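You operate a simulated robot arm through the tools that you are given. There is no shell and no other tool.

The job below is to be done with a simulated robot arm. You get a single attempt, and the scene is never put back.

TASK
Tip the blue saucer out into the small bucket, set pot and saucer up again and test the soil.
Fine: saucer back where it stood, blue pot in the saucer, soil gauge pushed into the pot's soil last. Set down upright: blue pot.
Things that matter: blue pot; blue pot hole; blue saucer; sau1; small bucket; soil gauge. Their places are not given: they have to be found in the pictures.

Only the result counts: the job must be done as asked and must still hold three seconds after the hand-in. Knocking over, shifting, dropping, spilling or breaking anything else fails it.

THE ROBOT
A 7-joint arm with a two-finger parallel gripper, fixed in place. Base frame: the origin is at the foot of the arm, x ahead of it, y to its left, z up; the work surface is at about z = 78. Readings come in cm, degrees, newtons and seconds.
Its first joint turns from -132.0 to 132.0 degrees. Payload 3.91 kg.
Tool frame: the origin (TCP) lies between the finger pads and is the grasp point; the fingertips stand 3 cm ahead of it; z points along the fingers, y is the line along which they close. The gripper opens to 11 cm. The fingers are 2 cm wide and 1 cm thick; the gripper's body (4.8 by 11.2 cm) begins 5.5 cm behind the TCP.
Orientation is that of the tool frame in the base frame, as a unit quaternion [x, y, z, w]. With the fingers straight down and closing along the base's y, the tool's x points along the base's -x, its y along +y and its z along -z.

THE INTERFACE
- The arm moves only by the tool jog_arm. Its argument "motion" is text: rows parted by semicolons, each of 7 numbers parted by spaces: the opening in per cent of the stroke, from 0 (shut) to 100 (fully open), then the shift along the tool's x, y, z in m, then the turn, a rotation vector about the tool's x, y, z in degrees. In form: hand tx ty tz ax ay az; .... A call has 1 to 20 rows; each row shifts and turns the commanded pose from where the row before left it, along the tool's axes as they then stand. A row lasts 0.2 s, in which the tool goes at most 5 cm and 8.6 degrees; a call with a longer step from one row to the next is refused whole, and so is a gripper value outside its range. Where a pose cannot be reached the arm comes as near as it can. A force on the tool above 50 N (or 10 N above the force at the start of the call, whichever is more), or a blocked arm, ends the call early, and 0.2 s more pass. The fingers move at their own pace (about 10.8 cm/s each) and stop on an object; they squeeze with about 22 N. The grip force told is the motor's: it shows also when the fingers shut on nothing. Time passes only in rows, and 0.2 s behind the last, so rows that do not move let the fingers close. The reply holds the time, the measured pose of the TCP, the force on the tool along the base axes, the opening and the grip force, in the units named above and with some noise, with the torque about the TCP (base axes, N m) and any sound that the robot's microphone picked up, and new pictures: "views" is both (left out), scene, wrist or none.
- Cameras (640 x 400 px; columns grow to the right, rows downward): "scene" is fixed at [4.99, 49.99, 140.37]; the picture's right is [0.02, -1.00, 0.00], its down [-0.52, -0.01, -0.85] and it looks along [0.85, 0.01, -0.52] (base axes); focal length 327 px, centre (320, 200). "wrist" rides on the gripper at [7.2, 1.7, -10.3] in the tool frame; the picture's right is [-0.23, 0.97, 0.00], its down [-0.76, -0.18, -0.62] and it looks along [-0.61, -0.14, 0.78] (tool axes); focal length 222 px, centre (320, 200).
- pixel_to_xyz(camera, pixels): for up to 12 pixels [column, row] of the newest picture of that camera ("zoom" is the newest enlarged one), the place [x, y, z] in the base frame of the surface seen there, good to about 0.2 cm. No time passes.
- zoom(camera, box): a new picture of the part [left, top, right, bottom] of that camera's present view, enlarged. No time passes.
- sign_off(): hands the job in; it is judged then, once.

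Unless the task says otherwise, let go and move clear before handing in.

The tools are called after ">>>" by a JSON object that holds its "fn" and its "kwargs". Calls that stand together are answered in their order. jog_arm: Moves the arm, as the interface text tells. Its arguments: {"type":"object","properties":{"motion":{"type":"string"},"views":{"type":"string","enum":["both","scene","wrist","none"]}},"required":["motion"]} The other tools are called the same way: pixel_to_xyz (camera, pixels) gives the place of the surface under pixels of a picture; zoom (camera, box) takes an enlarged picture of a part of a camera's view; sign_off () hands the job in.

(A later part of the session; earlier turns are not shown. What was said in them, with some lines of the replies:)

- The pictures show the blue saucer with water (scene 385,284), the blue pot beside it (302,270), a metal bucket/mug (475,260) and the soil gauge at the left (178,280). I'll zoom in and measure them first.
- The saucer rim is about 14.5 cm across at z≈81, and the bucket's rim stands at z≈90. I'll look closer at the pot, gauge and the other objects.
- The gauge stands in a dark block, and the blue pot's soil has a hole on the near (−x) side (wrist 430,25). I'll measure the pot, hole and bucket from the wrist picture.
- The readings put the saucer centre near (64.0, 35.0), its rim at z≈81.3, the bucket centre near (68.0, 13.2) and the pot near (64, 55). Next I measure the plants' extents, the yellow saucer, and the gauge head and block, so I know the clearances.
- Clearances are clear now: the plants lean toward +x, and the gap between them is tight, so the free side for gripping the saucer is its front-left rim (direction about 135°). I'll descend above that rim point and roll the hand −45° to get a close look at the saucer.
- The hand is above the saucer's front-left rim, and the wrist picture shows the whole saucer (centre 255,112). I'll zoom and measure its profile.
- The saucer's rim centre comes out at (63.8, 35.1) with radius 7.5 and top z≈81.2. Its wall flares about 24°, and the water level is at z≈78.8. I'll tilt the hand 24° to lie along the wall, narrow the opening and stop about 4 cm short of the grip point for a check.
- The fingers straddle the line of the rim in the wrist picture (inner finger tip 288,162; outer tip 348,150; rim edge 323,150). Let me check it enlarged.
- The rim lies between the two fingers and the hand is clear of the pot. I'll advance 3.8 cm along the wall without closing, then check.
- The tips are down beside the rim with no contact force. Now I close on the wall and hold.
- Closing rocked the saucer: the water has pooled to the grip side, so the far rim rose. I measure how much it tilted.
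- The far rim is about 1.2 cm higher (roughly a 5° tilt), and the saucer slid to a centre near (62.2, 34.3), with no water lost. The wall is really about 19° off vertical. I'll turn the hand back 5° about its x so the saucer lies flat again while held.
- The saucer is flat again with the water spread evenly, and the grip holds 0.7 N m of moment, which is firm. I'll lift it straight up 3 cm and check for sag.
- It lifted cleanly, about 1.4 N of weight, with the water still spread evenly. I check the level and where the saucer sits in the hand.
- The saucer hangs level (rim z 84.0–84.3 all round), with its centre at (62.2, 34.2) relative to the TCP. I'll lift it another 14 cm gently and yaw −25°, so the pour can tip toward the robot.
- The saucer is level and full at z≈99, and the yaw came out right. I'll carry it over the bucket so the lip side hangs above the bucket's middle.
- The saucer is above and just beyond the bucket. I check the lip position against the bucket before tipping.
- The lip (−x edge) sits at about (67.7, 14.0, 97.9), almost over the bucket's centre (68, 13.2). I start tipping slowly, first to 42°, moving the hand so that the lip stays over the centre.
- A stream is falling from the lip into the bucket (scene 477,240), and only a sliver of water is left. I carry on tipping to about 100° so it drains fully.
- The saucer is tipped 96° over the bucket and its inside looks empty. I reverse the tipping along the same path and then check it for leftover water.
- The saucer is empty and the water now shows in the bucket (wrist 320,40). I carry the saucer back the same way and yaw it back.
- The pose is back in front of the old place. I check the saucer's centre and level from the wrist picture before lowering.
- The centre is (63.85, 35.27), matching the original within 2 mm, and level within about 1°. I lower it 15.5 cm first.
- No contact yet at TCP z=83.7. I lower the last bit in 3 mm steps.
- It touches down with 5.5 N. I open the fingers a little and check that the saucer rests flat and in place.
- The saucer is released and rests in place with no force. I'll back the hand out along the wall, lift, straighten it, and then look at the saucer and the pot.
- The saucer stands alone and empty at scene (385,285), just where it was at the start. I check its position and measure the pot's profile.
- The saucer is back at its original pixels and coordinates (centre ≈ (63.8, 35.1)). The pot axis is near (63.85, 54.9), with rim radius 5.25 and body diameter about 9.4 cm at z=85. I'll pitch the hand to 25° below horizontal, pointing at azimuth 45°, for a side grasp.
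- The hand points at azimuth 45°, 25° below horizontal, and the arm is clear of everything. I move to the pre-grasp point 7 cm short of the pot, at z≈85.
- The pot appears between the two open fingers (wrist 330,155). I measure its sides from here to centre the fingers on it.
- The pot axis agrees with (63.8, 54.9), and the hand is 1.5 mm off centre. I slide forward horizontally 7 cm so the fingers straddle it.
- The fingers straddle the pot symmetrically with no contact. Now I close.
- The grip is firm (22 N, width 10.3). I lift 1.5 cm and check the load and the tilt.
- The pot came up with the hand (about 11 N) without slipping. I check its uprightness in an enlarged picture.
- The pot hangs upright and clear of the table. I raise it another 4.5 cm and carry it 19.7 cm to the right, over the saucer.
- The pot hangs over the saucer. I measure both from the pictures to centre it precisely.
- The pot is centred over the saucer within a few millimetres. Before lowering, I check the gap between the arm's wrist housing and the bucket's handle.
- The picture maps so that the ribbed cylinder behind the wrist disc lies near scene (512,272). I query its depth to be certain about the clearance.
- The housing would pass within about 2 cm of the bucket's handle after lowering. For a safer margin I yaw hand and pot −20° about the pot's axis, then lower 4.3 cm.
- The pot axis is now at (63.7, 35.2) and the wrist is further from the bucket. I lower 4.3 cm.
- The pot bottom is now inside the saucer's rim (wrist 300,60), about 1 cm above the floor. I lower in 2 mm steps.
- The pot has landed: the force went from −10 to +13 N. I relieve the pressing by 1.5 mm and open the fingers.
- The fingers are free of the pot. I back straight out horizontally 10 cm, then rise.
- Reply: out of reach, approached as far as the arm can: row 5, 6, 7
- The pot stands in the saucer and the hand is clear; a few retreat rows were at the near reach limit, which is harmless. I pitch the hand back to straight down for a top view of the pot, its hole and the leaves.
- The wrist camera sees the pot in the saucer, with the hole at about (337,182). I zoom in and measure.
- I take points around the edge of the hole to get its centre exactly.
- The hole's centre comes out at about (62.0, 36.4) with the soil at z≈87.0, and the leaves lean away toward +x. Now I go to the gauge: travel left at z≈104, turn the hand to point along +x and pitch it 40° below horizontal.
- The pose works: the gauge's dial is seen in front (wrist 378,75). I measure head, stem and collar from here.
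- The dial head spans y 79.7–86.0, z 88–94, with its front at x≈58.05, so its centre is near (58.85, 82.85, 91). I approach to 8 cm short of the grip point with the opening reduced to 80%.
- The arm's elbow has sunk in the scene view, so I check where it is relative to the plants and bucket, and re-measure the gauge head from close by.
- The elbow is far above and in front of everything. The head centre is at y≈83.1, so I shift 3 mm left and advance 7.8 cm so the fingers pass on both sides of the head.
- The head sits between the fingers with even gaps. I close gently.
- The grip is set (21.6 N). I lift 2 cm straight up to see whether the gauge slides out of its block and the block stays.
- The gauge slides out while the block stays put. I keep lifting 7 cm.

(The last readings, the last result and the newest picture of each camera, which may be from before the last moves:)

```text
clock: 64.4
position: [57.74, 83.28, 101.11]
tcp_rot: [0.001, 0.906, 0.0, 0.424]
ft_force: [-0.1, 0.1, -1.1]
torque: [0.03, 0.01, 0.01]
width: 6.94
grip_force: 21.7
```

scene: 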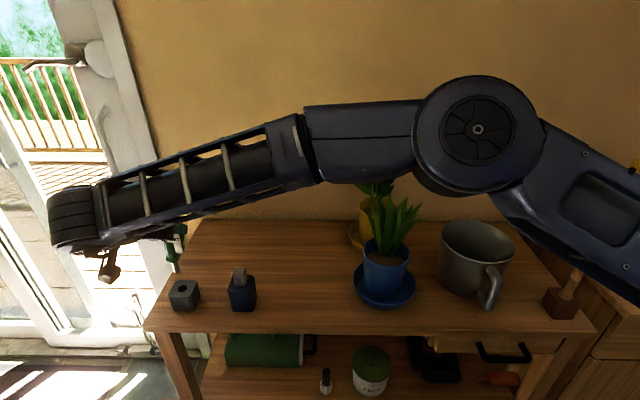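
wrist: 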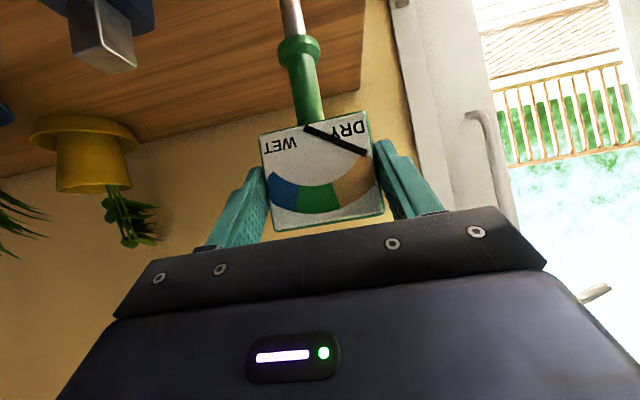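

The block with its empty hole is visible (scene 184,293), and the gauge hangs above it at about (178,250). I zoom in to see the probe tip.

>>> {"fn": "zoom", "kwargs": {"camera": "scene", "box": [140, 210, 240, 320]}}

>>> {"fn": "pixel_to_xyz", "kwargs": {"camera": "scene", "pixels": [[173, 262], [174, 268], [175, 275], [176, 240], [174, 250], [172, 257], [184, 285], [183, 287]]}}

>>> {"fn": "pixel_to_xyz", "kwargs": {"camera": "wrist", "pixels": [[290, 5], [292, 20], [286, 2], [298, 45], [308, 90], [264, 150], [369, 140], [270, 200], [380, 200], [320, 170]]}}

```text
3.64 times, centred on (190, 265) of scene
```

zoom: 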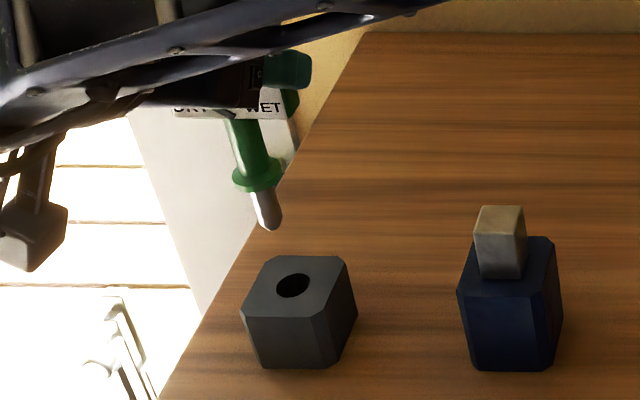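

```text
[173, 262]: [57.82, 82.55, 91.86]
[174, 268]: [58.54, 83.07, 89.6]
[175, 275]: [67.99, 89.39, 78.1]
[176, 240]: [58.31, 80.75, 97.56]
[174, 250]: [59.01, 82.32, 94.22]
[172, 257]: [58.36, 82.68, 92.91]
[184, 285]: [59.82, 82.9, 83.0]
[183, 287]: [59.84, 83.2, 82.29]
```

```text
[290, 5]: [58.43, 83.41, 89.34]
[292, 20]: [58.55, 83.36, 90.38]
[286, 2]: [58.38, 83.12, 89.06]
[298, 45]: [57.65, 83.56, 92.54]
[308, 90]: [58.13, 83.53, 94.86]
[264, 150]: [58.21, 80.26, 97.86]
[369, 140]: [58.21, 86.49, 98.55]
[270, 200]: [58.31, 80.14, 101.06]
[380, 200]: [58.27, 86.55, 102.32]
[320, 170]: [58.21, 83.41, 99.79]
```

The gauge is fully out: its probe is about 3.5 cm long below the collar and hangs vertically, the tip at z≈88.7, the axis about 1.15 cm ahead of the TCP in x. I raise 5 cm more and carry it to above the pot's hole.

>>> {"fn": "jog_arm", "kwargs": {"motion": "0 -0.0128 0 -0.0107 0 0 0;0 -0.0128 0 -0.0107 0 0 0;0 -0.0128 0 -0.0107 0 0 0;0 -0.0009 -0.0200 0.0010 0 0 0;0 -0.0014 -0.0320 0.0016 0 0 0;0 -0.0017 -0.0400 0.0020 0 0 0;0 -0.0017 -0.0400 0.0020 0 0 0;0 -0.0017 -0.0400 0.0020 0 0 0;0 -0.0017 -0.0400 0.0020 0 0 0;0 -0.0017 -0.0400 0.0020 0 0 0;0 -0.0017 -0.0400 0.0020 0 0 0;0 -0.0017 -0.0400 0.0020 0 0 0;0 -0.0017 -0.0400 0.0020 0 0 0;0 -0.0015 -0.0350 0.0018 0 0 0;0 -0.0013 -0.0300 0.0015 0 0 0;0 0 0 0 0 0 0", "views": "both"}}

```text
clock: 67.8
position: [60.45, 39.46, 106.17]
tcp_rot: [0.001, 0.905, 0.0, 0.425]
ft_force: [0.1, -0.1, -0.2]
torque: [0.0, 0.0, 0.0]
width: 6.97
grip_force: 21.7
```

scene: 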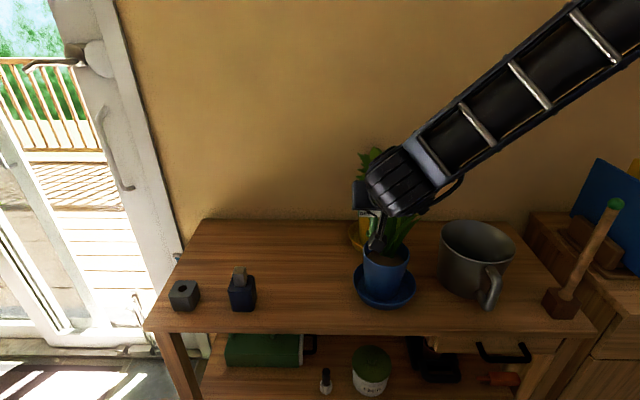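
wrist: 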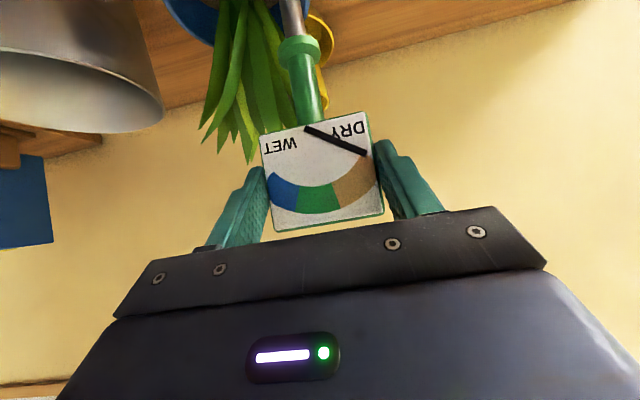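

The gauge is near the hole but the arm blocks the scene view. I'll turn the hand +45° about the vertical, so that the hand stands to the right and the scene camera can see the probe and the hole.

>>> {"fn": "jog_arm", "kwargs": {"motion": "0 -0.0026 -0.0197 0.0031 0 0 0;0 -0.0026 -0.0197 0.0031 0 0 0;0 0 0 0 -5.745 0 -4.82;0 0 0 0 -5.745 0 -4.82;0 0 0 0 -5.745 0 -4.82;0 0 0 0 -5.745 0 -4.82;0 0 0 0 -5.745 0 -4.82;0 0 0 0 -5.745 0 -4.82;0 0 0 0 0 0 0", "views": "both"}}

```text
clock: 69.8
position: [61.2, 35.48, 106.16]
tcp_rot: [-0.347, 0.837, 0.162, 0.391]
ft_force: [0.1, -0.3, -0.6]
torque: [-0.02, 0.04, -0.02]
width: 6.94
grip_force: 21.8
```

scene: 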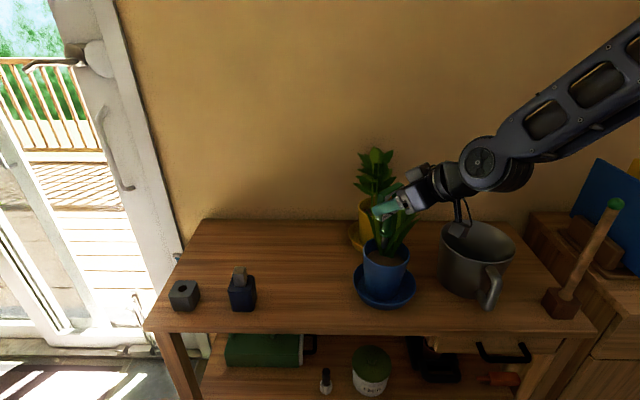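
wrist: 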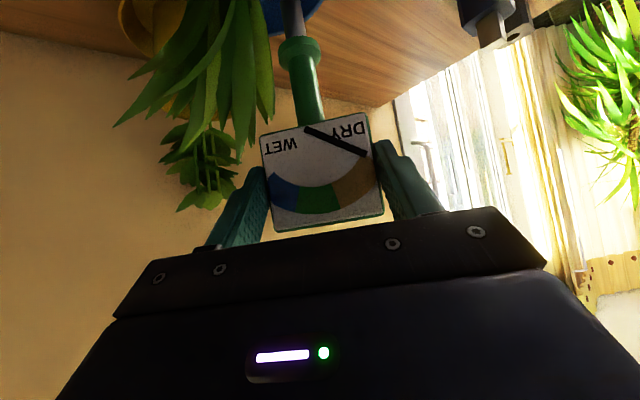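

Now the scene camera sees hand and gauge above the pot (385,215). I zoom and measure the probe against the hole.

>>> {"fn": "zoom", "kwargs": {"camera": "scene", "box": [345, 180, 445, 310]}}

>>> {"fn": "pixel_to_xyz", "kwargs": {"camera": "wrist", "pixels": [[290, 5], [292, 15], [294, 25], [286, 2], [298, 45], [305, 75], [312, 110], [297, 60], [315, 75], [264, 150], [369, 140], [270, 220]]}}

```text
3.08 times, centred on (395, 245) of scene
```

zoom: 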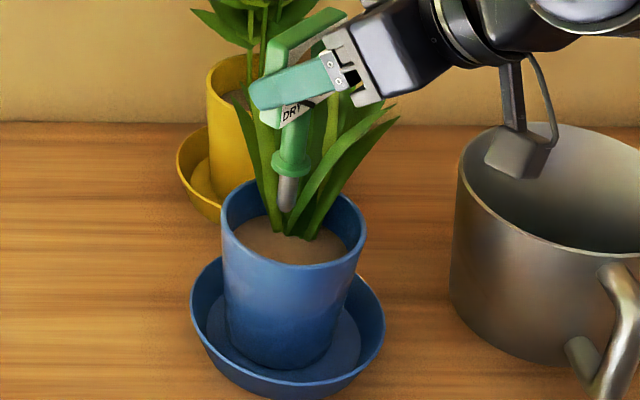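

```text
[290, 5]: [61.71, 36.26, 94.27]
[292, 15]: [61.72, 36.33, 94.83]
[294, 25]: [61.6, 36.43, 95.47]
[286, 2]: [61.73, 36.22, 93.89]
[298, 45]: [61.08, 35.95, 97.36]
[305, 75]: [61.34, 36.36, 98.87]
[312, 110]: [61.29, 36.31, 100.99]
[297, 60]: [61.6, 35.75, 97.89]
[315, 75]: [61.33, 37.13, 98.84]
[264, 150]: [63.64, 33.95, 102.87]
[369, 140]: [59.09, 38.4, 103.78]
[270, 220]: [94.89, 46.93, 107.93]
```

The hole's inside is hidden from the scene camera by the rim, so I work out the alignment numerically. I zoom on the wrist picture to get exact outlines of probe and stem.

>>> {"fn": "zoom", "kwargs": {"camera": "wrist", "box": [250, 0, 380, 80]}}

>>> {"fn": "zoom", "kwargs": {"camera": "wrist", "box": [240, 80, 400, 240]}}

>>> {"fn": "zoom", "kwargs": {"camera": "scene", "box": [365, 195, 415, 265]}}

```text
4.92 times, centred on (315, 40) of wrist
```

zoom: 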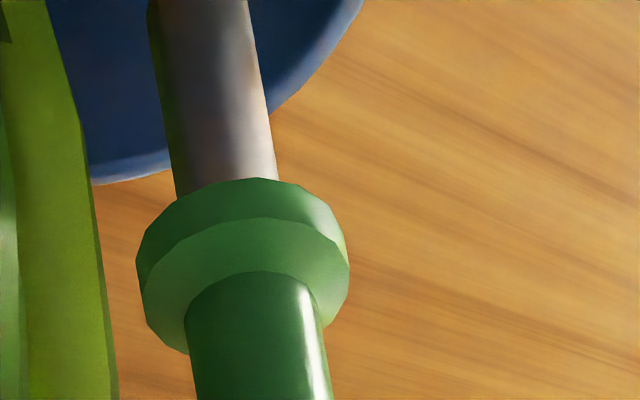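

```text
2.50 times, centred on (320, 160) of wrist
```

zoom: 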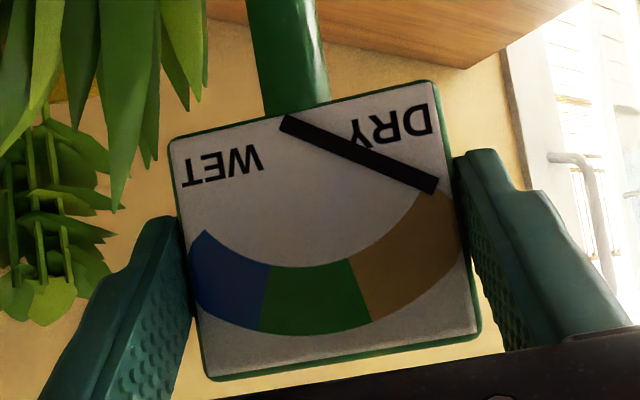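

```text
5.71 times, centred on (390, 230) of scene
```

zoom: 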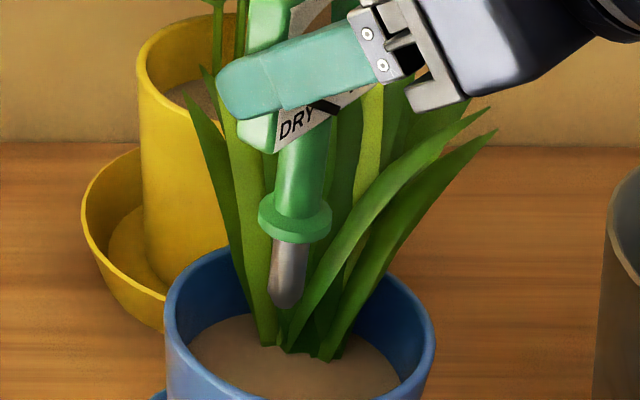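

The probe is about 1.3 cm thick, and the hole about 1.7 cm with a chamfer ring to about 2.1 cm. I look at the pot's front rim in the scene view for a trace of the hole and to refine the pot's centre.

>>> {"fn": "zoom", "kwargs": {"camera": "scene", "box": [360, 225, 415, 275]}}

>>> {"fn": "pixel_to_xyz", "kwargs": {"camera": "scene", "pixels": [[364, 250], [366, 245], [370, 257], [376, 263], [385, 265], [394, 264], [402, 259], [408, 252], [409, 247], [407, 242], [385, 255], [392, 255]]}}

```text
8.00 times, centred on (388, 250) of scene
```

zoom: 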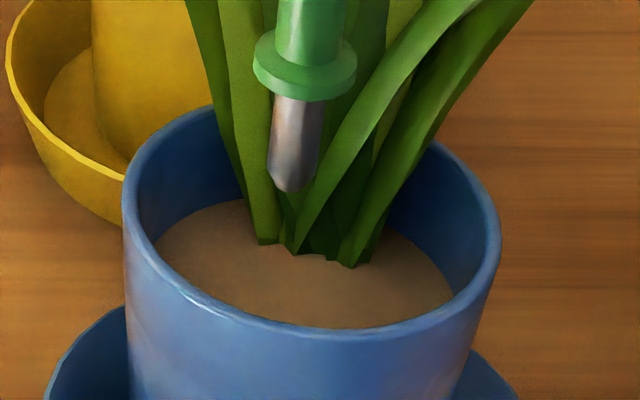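

```text
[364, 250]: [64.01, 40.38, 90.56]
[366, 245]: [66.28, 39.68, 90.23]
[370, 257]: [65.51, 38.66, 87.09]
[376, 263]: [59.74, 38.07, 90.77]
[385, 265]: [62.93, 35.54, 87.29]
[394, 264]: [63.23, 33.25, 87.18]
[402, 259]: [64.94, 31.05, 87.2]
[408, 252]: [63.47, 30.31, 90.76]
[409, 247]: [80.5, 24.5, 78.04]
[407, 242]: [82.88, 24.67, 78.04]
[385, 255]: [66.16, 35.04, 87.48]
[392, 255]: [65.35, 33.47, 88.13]
```

I take the probe's surface points from the scene picture to fix the gauge axis.

>>> {"fn": "pixel_to_xyz", "kwargs": {"camera": "scene", "pixels": [[384, 248], [384.5, 244], [385, 240], [382.2, 243], [387.6, 243], [381, 233], [392, 234], [386, 228], [384, 229], [389, 227]]}}

```text
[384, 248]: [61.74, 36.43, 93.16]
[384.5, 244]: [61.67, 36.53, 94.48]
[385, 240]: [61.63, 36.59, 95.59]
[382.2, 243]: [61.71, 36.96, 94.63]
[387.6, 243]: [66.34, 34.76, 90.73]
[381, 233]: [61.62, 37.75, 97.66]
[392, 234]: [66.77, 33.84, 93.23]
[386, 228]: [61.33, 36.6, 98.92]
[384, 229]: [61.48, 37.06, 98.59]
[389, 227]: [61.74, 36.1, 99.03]
```

Gauge axis ≈ (62.2, 36.45), hole ≈ (61.95, 36.35), and the tip hangs about 13.1 cm below the TCP. I correct by (−0.2, −0.1) cm and lower until the tip is just above the soil.

>>> {"fn": "jog_arm", "kwargs": {"motion": "0 0.0014 0.0007 -0.0016 0 0 0;0 0.0100 0 0.0084 0 0 0;0 0.0120 0 0.0101 0 0 0;0 0.0110 0 0.0092 0 0 0;0 0.0065 0 0.0055 0 0 0;0 0 0 0 0 0 0", "views": "both"}}

```text
clock: 71.2
position: [61.11, 35.47, 100.9]
tcp_rot: [-0.347, 0.836, 0.162, 0.393]
ft_force: [0.7, -0.3, -0.9]
torque: [-0.02, 0.03, 0.0]
width: 6.93
grip_force: 22.0
```

scene: 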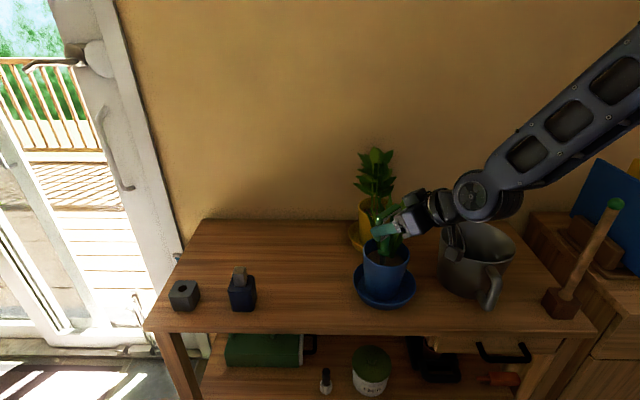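
wrist: 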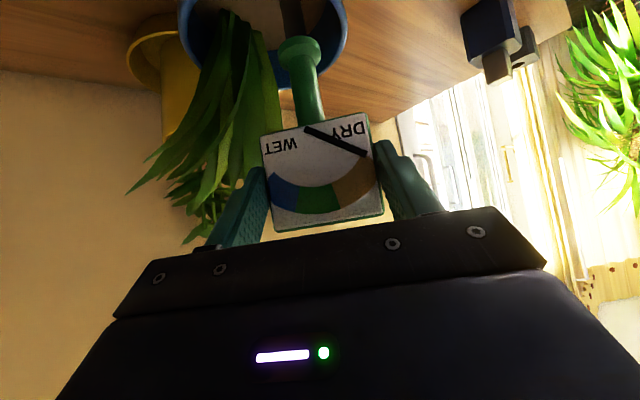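

The wrist picture now shows the soil and the probe at its top edge (290,10). I zoom in there.

>>> {"fn": "zoom", "kwargs": {"camera": "wrist", "box": [230, 0, 360, 80]}}

>>> {"fn": "zoom", "kwargs": {"camera": "scene", "box": [360, 225, 415, 275]}}

```text
4.92 times, centred on (295, 40) of wrist
```

zoom: 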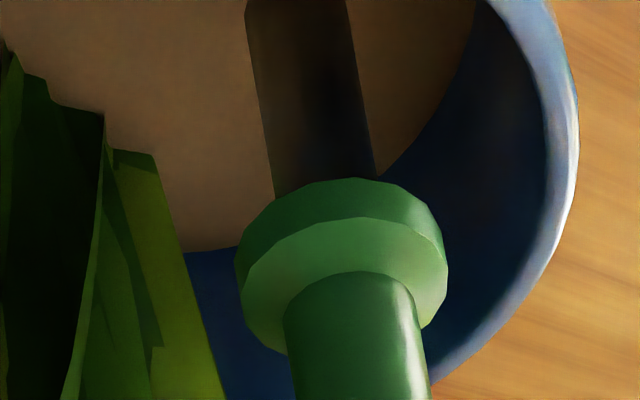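

```text
8.00 times, centred on (388, 250) of scene
```

zoom: 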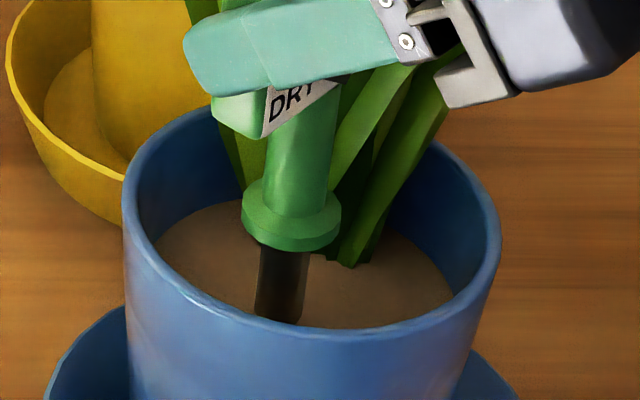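

The probe is inside the pot, pointing at the hidden hole region. I go down in 2 mm steps and watch the force.

>>> {"fn": "jog_arm", "kwargs": {"motion": "0 0.00153 0 0.00129 0 0 0;0 0.00153 0 0.00129 0 0 0;0 0.00153 0 0.00129 0 0 0;0 0.00153 0 0.00129 0 0 0;0 0 0 0 0 0 0", "views": "none"}}

>>> {"fn": "jog_arm", "kwargs": {"motion": "0 0.00153 0 0.00129 0 0 0;0 0.00153 0 0.00129 0 0 0;0 0 0 0 0 0 0", "views": "none"}}

```text
clock: 72.4
position: [60.95, 35.26, 100.05]
tcp_rot: [-0.346, 0.837, 0.161, 0.392]
ft_force: [0.0, 0.3, -1.0]
torque: [0.01, -0.02, -0.02]
width: 6.94
grip_force: 22.3
```

```text
clock: 73.2
position: [60.99, 35.27, 99.82]
tcp_rot: [-0.346, 0.837, 0.161, 0.391]
ft_force: [-1.4, -2.4, 1.7]
torque: [-0.34, 0.02, 0.0]
width: 6.94
grip_force: 22.0
```

Contact is felt with the tip at about z 86.7: a side force toward −y of 2.4 N, torque −0.34. The probe is touching the hole's +y edge. I back up 2 mm, shift about 2 mm toward −y and go down again.

>>> {"fn": "jog_arm", "kwargs": {"motion": "0 -0.00153 0 -0.00129 0 0 0;0 0.00114 -0.00106 -0.00136 0 0 0;0 0.00153 0 0.00129 0 0 0;0 0.00115 0 0.00096 0 0 0;0 0 0 0 0 0 0", "views": "none"}}

```text
clock: 74.4
position: [61.0, 35.22, 99.58]
tcp_rot: [-0.347, 0.837, 0.162, 0.391]
ft_force: [-2.9, 0.1, -0.3]
torque: [0.04, 0.22, 0.06]
width: 6.91
grip_force: 22.1
```

It went 2–3 mm deeper with almost no vertical force. The side force is now toward −x (−2.9 N), so I shift 1.5 mm toward −x and go 4 mm deeper.

>>> {"fn": "jog_arm", "kwargs": {"motion": "0 0.00068 0.00106 -0.00081 0 0 0;0 0.00153 0 0.00129 0 0 0;0 0.00153 0 0.00129 0 0 0;0 0 0 0 0 0 0", "views": "none"}}

```text
clock: 75.4
position: [60.86, 35.13, 99.22]
tcp_rot: [-0.346, 0.837, 0.162, 0.392]
ft_force: [-0.1, 0.5, -1.3]
torque: [-0.01, 0.03, 0.0]
width: 6.95
grip_force: 22.0
```

Now it moves freely: no side force, the tip about 1 cm below the soil surface. I keep pushing down, 1.2 cm more.

>>> {"fn": "jog_arm", "kwargs": {"motion": "0 0.00153 0 0.00129 0 0 0;0 0.00153 0 0.00129 0 0 0;0 0.00153 0 0.00129 0 0 0;0 0.00153 0 0.00129 0 0 0;0 0.00153 0 0.00129 0 0 0;0 0.00153 0 0.00129 0 0 0;0 0 0 0 0 0 0", "views": "scene"}}

```text
clock: 77.0
position: [60.89, 35.15, 98.0]
tcp_rot: [-0.347, 0.836, 0.162, 0.392]
ft_force: [-0.1, 0.4, -0.9]
torque: [-0.01, 0.0, 0.02]
width: 6.95
grip_force: 22.3
```

scene: 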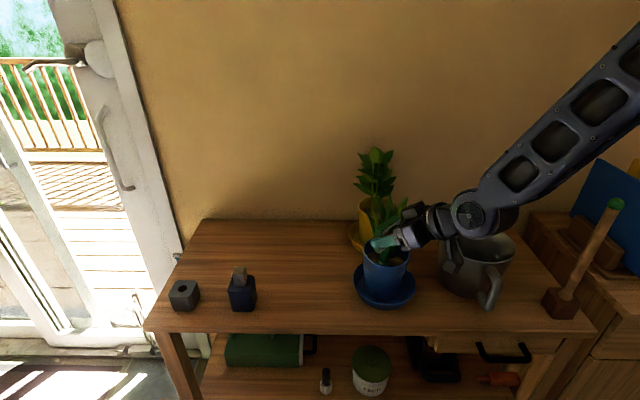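

Still no resistance at TCP z=98. I push down another 1 cm.

>>> {"fn": "jog_arm", "kwargs": {"motion": "0 0.00153 0 0.00129 0 0 0;0 0.00153 0 0.00129 0 0 0;0 0.00153 0 0.00129 0 0 0;0 0.00153 0 0.00129 0 0 0;0 0.00153 0 0.00129 0 0 0;0 0 0 0 0 0 0", "views": "both"}}

```text
clock: 78.4
position: [60.81, 35.14, 97.09]
tcp_rot: [-0.346, 0.837, 0.162, 0.392]
ft_force: [-0.6, -0.2, -0.4]
torque: [0.01, 0.0, 0.01]
width: 6.94
grip_force: 22.1
```

scene: 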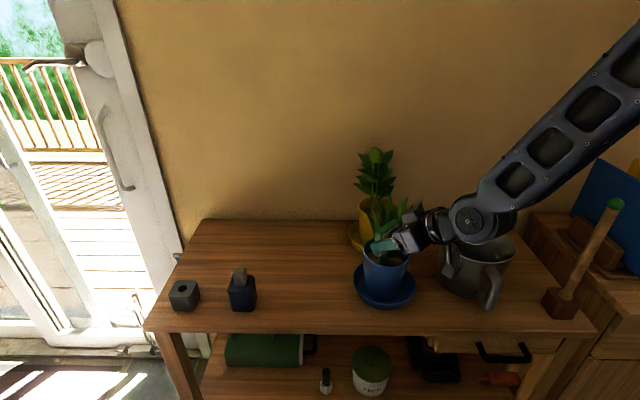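
wrist: 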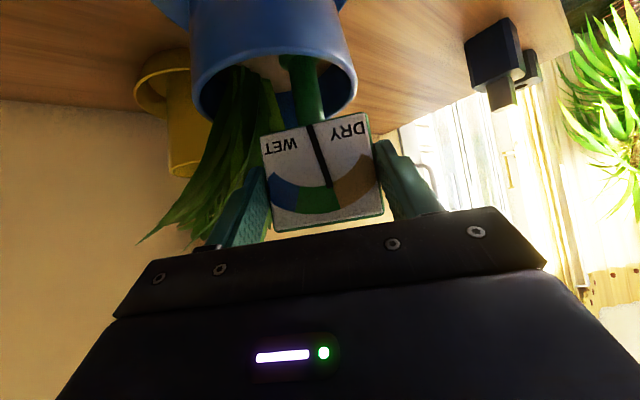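

The dial's needle has swung up to the middle, so the gauge is registering the soil. I zoom to see how far the collar is from the soil.

>>> {"fn": "zoom", "kwargs": {"camera": "wrist", "box": [230, 30, 380, 130]}}

>>> {"fn": "zoom", "kwargs": {"camera": "scene", "box": [350, 215, 430, 275]}}

```text
4.00 times, centred on (305, 80) of wrist
```

zoom: 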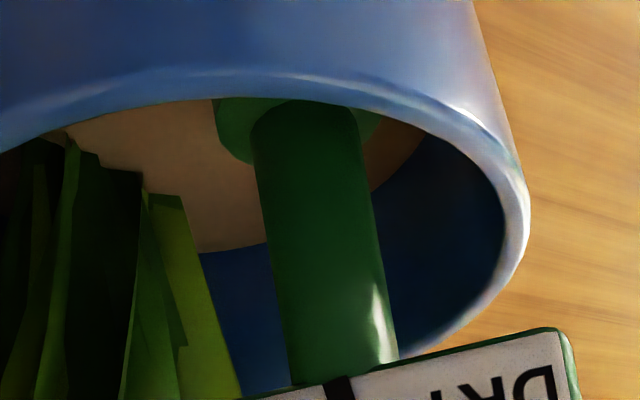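

```text
6.67 times, centred on (390, 245) of scene
```

zoom: 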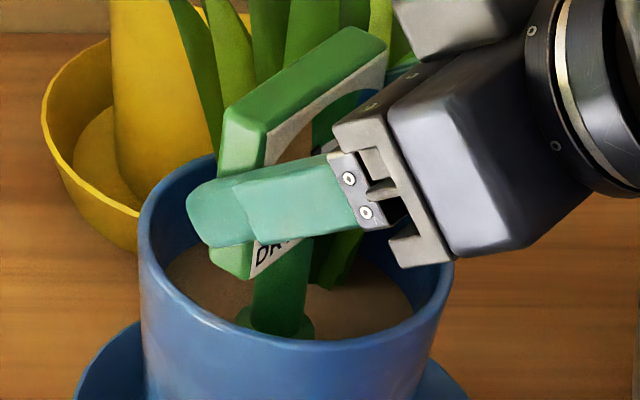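

The collar is just above the soil. I go down in 1.5 mm steps until it seats.

>>> {"fn": "jog_arm", "kwargs": {"motion": "0 0.00115 0 0.00096 0 0 0;0 0.00115 0 0.00096 0 0 0;0 0.00077 0 0.00064 0 0 0;0 0 0 0 0 0 0", "views": "none"}}

```text
clock: 79.4
position: [60.84, 35.31, 96.65]
tcp_rot: [-0.346, 0.838, 0.161, 0.391]
ft_force: [0.6, -0.6, -0.6]
torque: [0.01, 0.01, 0.0]
width: 6.93
grip_force: 22.1
```

>>> {"fn": "jog_arm", "kwargs": {"motion": "0 0.00077 0 0.00064 0 0 0;0 0.00077 0 0.00064 0 0 0;0 0.00077 0 0.00064 0 0 0;0 0 0 0 0 0 0", "views": "wrist"}}

```text
clock: 80.4
position: [60.8, 35.22, 96.33]
tcp_rot: [-0.346, 0.837, 0.161, 0.392]
ft_force: [0.5, -0.6, -0.8]
torque: [-0.02, 0.01, -0.03]
width: 6.95
grip_force: 22.3
```

wrist: 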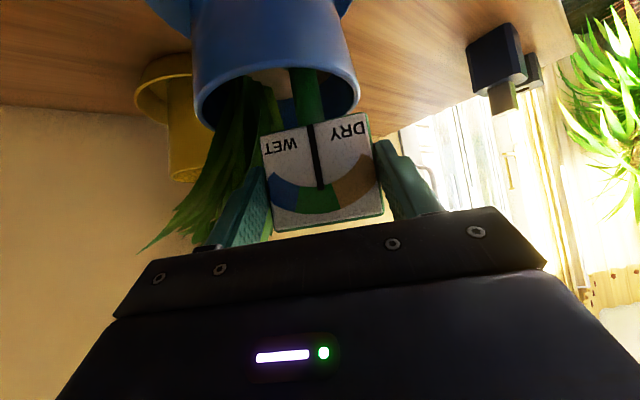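

The needle points to the green band and there is still no seating force at TCP z=96.3. I go on in 1 mm steps.

>>> {"fn": "jog_arm", "kwargs": {"motion": "0 0.00077 0 0.00064 0 0 0;0 0.00077 0 0.00064 0 0 0;0 0 0 0 0 0 0", "views": "none"}}

>>> {"fn": "jog_arm", "kwargs": {"motion": "0 0.00077 0 0.00064 0 0 0;0 0.00077 0 0.00064 0 0 0;0 0 0 0 0 0 0", "views": "none"}}

```text
clock: 81.2
position: [60.78, 35.31, 96.34]
tcp_rot: [-0.347, 0.836, 0.163, 0.393]
ft_force: [-1.2, 0.4, 16.3]
torque: [0.12, 0.05, 0.08]
width: 6.94
grip_force: 22.0
```

```text
clock: 82.0
position: [60.94, 35.31, 96.0]
tcp_rot: [-0.347, 0.836, 0.162, 0.392]
ft_force: [-0.1, 1.4, 18.9]
torque: [0.26, -0.23, 0.06]
width: 6.94
grip_force: 22.0
```

It is seated: the force rose to 16–19 N as the collar met the soil. I relieve most of the pressing and open the fingers slightly.

>>> {"fn": "jog_arm", "kwargs": {"motion": "0 -0.00115 0 -0.00096 0 0 0;0 0 0 0 0 0 0;66 0 0 0 0 0 0;72 0 0 0 0 0 0;80 0 0 0 0 0 0;80 0 0 0 0 0 0", "views": "both"}}

```text
clock: 83.4
position: [60.95, 35.21, 96.11]
tcp_rot: [-0.347, 0.837, 0.162, 0.391]
ft_force: [-1.2, 1.7, -1.0]
torque: [0.04, 0.06, 0.03]
width: 8.7
grip_force: 0.1
```

scene: 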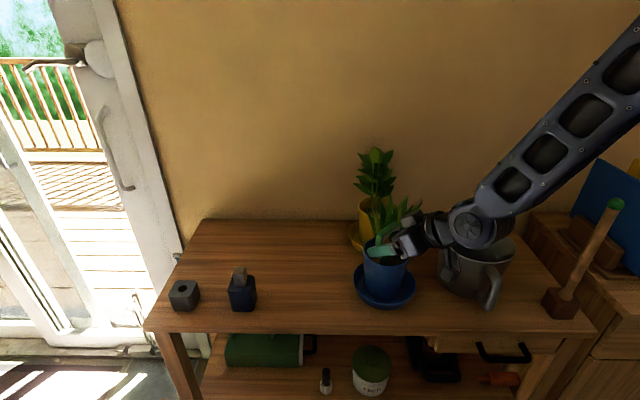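
wrist: 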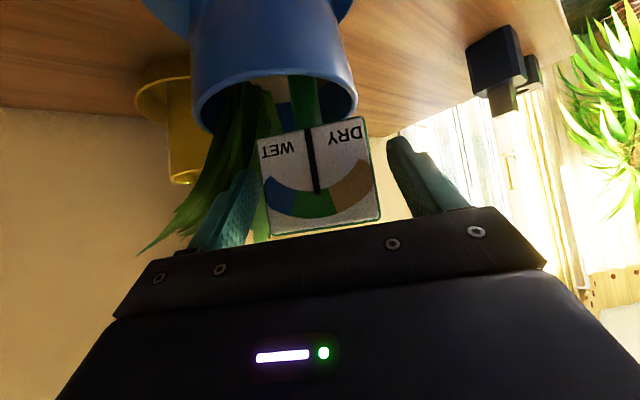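

The gauge stands by itself with the needle in the green, and no force is left on the hand. I withdraw slowly straight back along the fingers.

>>> {"fn": "jog_arm", "kwargs": {"motion": "84 0 0 0 0 0 0;84 0 0 -0.008 0 0 0;84 0 0 -0.012 0 0 0;84 0 0 -0.015 0 0 0;84 0 0 -0.02 0 0 0;84 0 0 -0.025 0 0 0;84 0 0 0 0 0 0", "views": "both"}}

```text
clock: 85.0
position: [56.57, 30.91, 101.22]
tcp_rot: [-0.346, 0.837, 0.161, 0.391]
ft_force: [-0.8, -0.5, -0.1]
torque: [0.0, 0.01, 0.0]
width: 9.25
grip_force: 0.0
```

scene: 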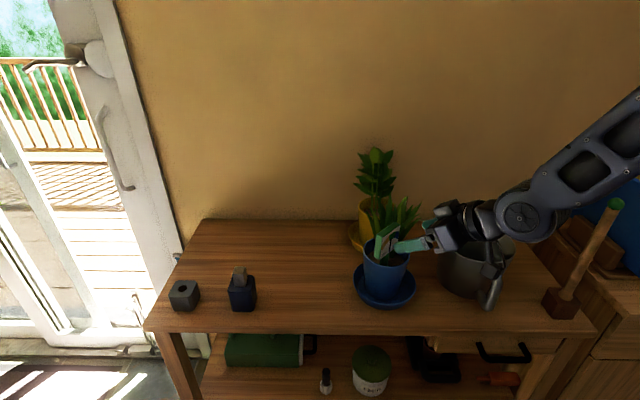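
wrist: 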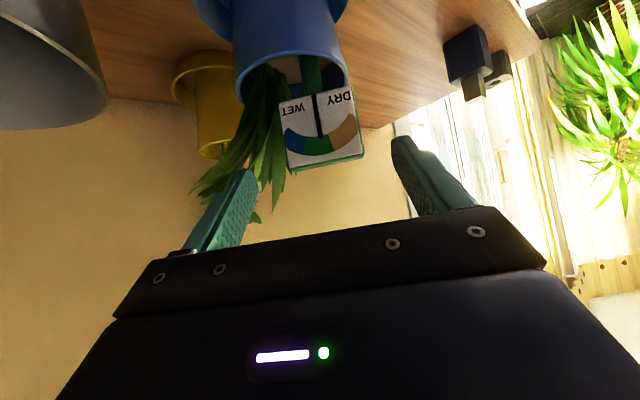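

The gauge stands upright in the pot and the hand is free. I rise 12 cm to move well clear and then inspect everything.

>>> {"fn": "jog_arm", "kwargs": {"motion": "84 -0.0200 0 -0.0180 0 0 0;84 -0.0250 0 -0.0210 0 0 0;84 -0.0250 0 -0.0210 0 0 0;84 -0.0250 0 -0.0210 0 0 0;84 0 0 0 0 0 0", "views": "both"}}

```text
clock: 86.2
position: [56.3, 30.68, 113.74]
tcp_rot: [-0.345, 0.837, 0.16, 0.392]
ft_force: [0.4, -1.1, -0.7]
torque: [-0.01, 0.0, 0.03]
width: 9.27
grip_force: 0.2
```

scene: 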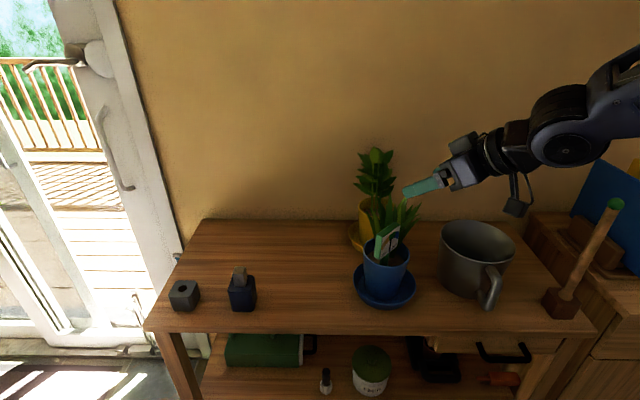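
wrist: 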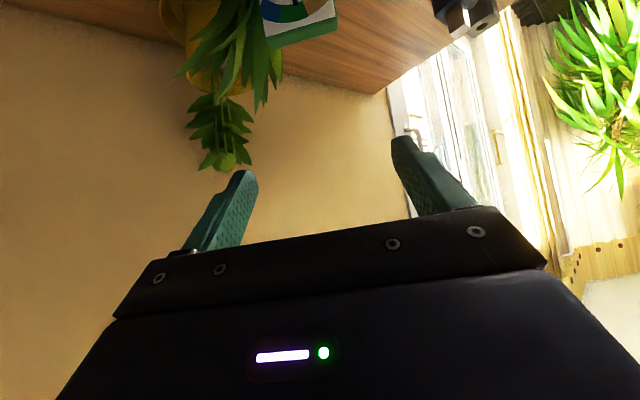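

The hand is clear and everything stands. I do a final close inspection of pot, saucer, gauge and the bucket's position.

>>> {"fn": "zoom", "kwargs": {"camera": "scene", "box": [345, 190, 430, 315]}}

>>> {"fn": "pixel_to_xyz", "kwargs": {"camera": "scene", "pixels": [[355, 284], [415, 284], [385, 306], [364, 250], [408, 252], [376, 263], [385, 230], [383, 256], [385, 285], [440, 240], [475, 262], [487, 306]]}}

>>> {"fn": "zoom", "kwargs": {"camera": "scene", "box": [150, 200, 540, 320]}}

```text
3.20 times, centred on (388, 252) of scene
```

zoom: 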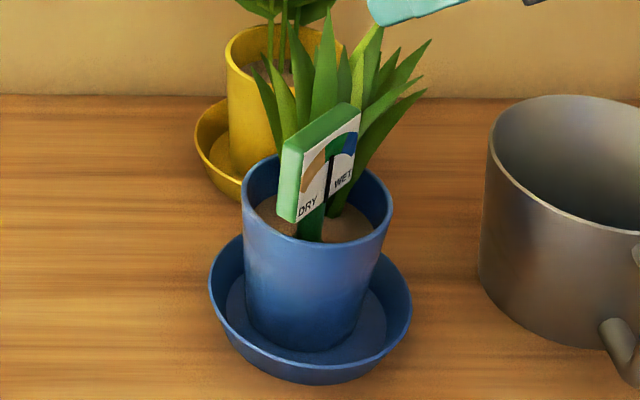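

```text
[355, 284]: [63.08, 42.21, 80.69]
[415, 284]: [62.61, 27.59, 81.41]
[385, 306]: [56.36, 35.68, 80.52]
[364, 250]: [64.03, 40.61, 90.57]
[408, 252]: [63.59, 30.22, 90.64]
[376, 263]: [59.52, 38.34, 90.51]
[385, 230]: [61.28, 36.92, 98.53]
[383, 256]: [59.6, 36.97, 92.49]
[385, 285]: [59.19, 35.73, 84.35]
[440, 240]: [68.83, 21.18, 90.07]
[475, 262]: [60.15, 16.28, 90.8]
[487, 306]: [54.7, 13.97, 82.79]
```

```text
1.64 times, centred on (345, 260) of scene
```

zoom: 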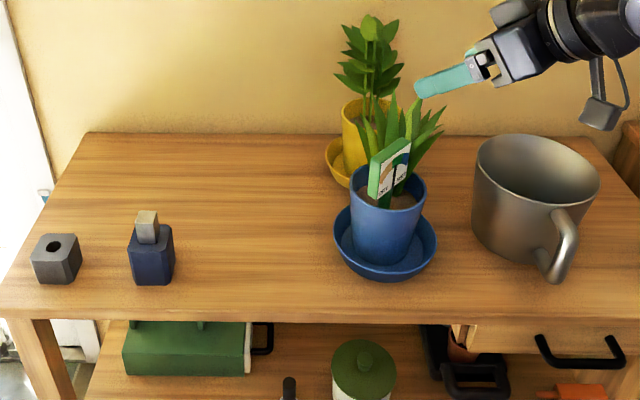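

The saucer is at its original coordinates and empty, with the blue pot upright in it. The gauge is seated in the soil reading in the green, the bucket and the other objects have not moved, and the hand is clear. I hand the job in.

>>> {"fn": "sign_off", "kwargs": {}}

```text
The job is handed in.
```

The job is done and handed in. The judge's result has not come back.

- **Saucer:** it was tipped out over the metal bucket and drained empty. It was then set back within about 2 mm of where it stood.
- **Blue pot:** it stands upright in the saucer. It is turned about 20° from its original facing, because I yawed it to keep the arm's wrist clear of the bucket's handle.
- **Soil gauge:** it went in last, pushed into the hole in the pot's soil until it met firm resistance of about 16–19 N. The needle rests in the green band.
- **Everything else:** the bucket measured within 2 mm of its starting place. Its water stayed in, and I saw no other object moved or spilled on. The gauge's block stayed where it was when the gauge was pulled out.

Two things happened along the way. When I first gripped the saucer it tilted about 5° and slid almost 2 cm, but no water was lost and I corrected for it when placing it back. The probe also touched the edge of the hole before it went in, so I shifted it a few millimetres.
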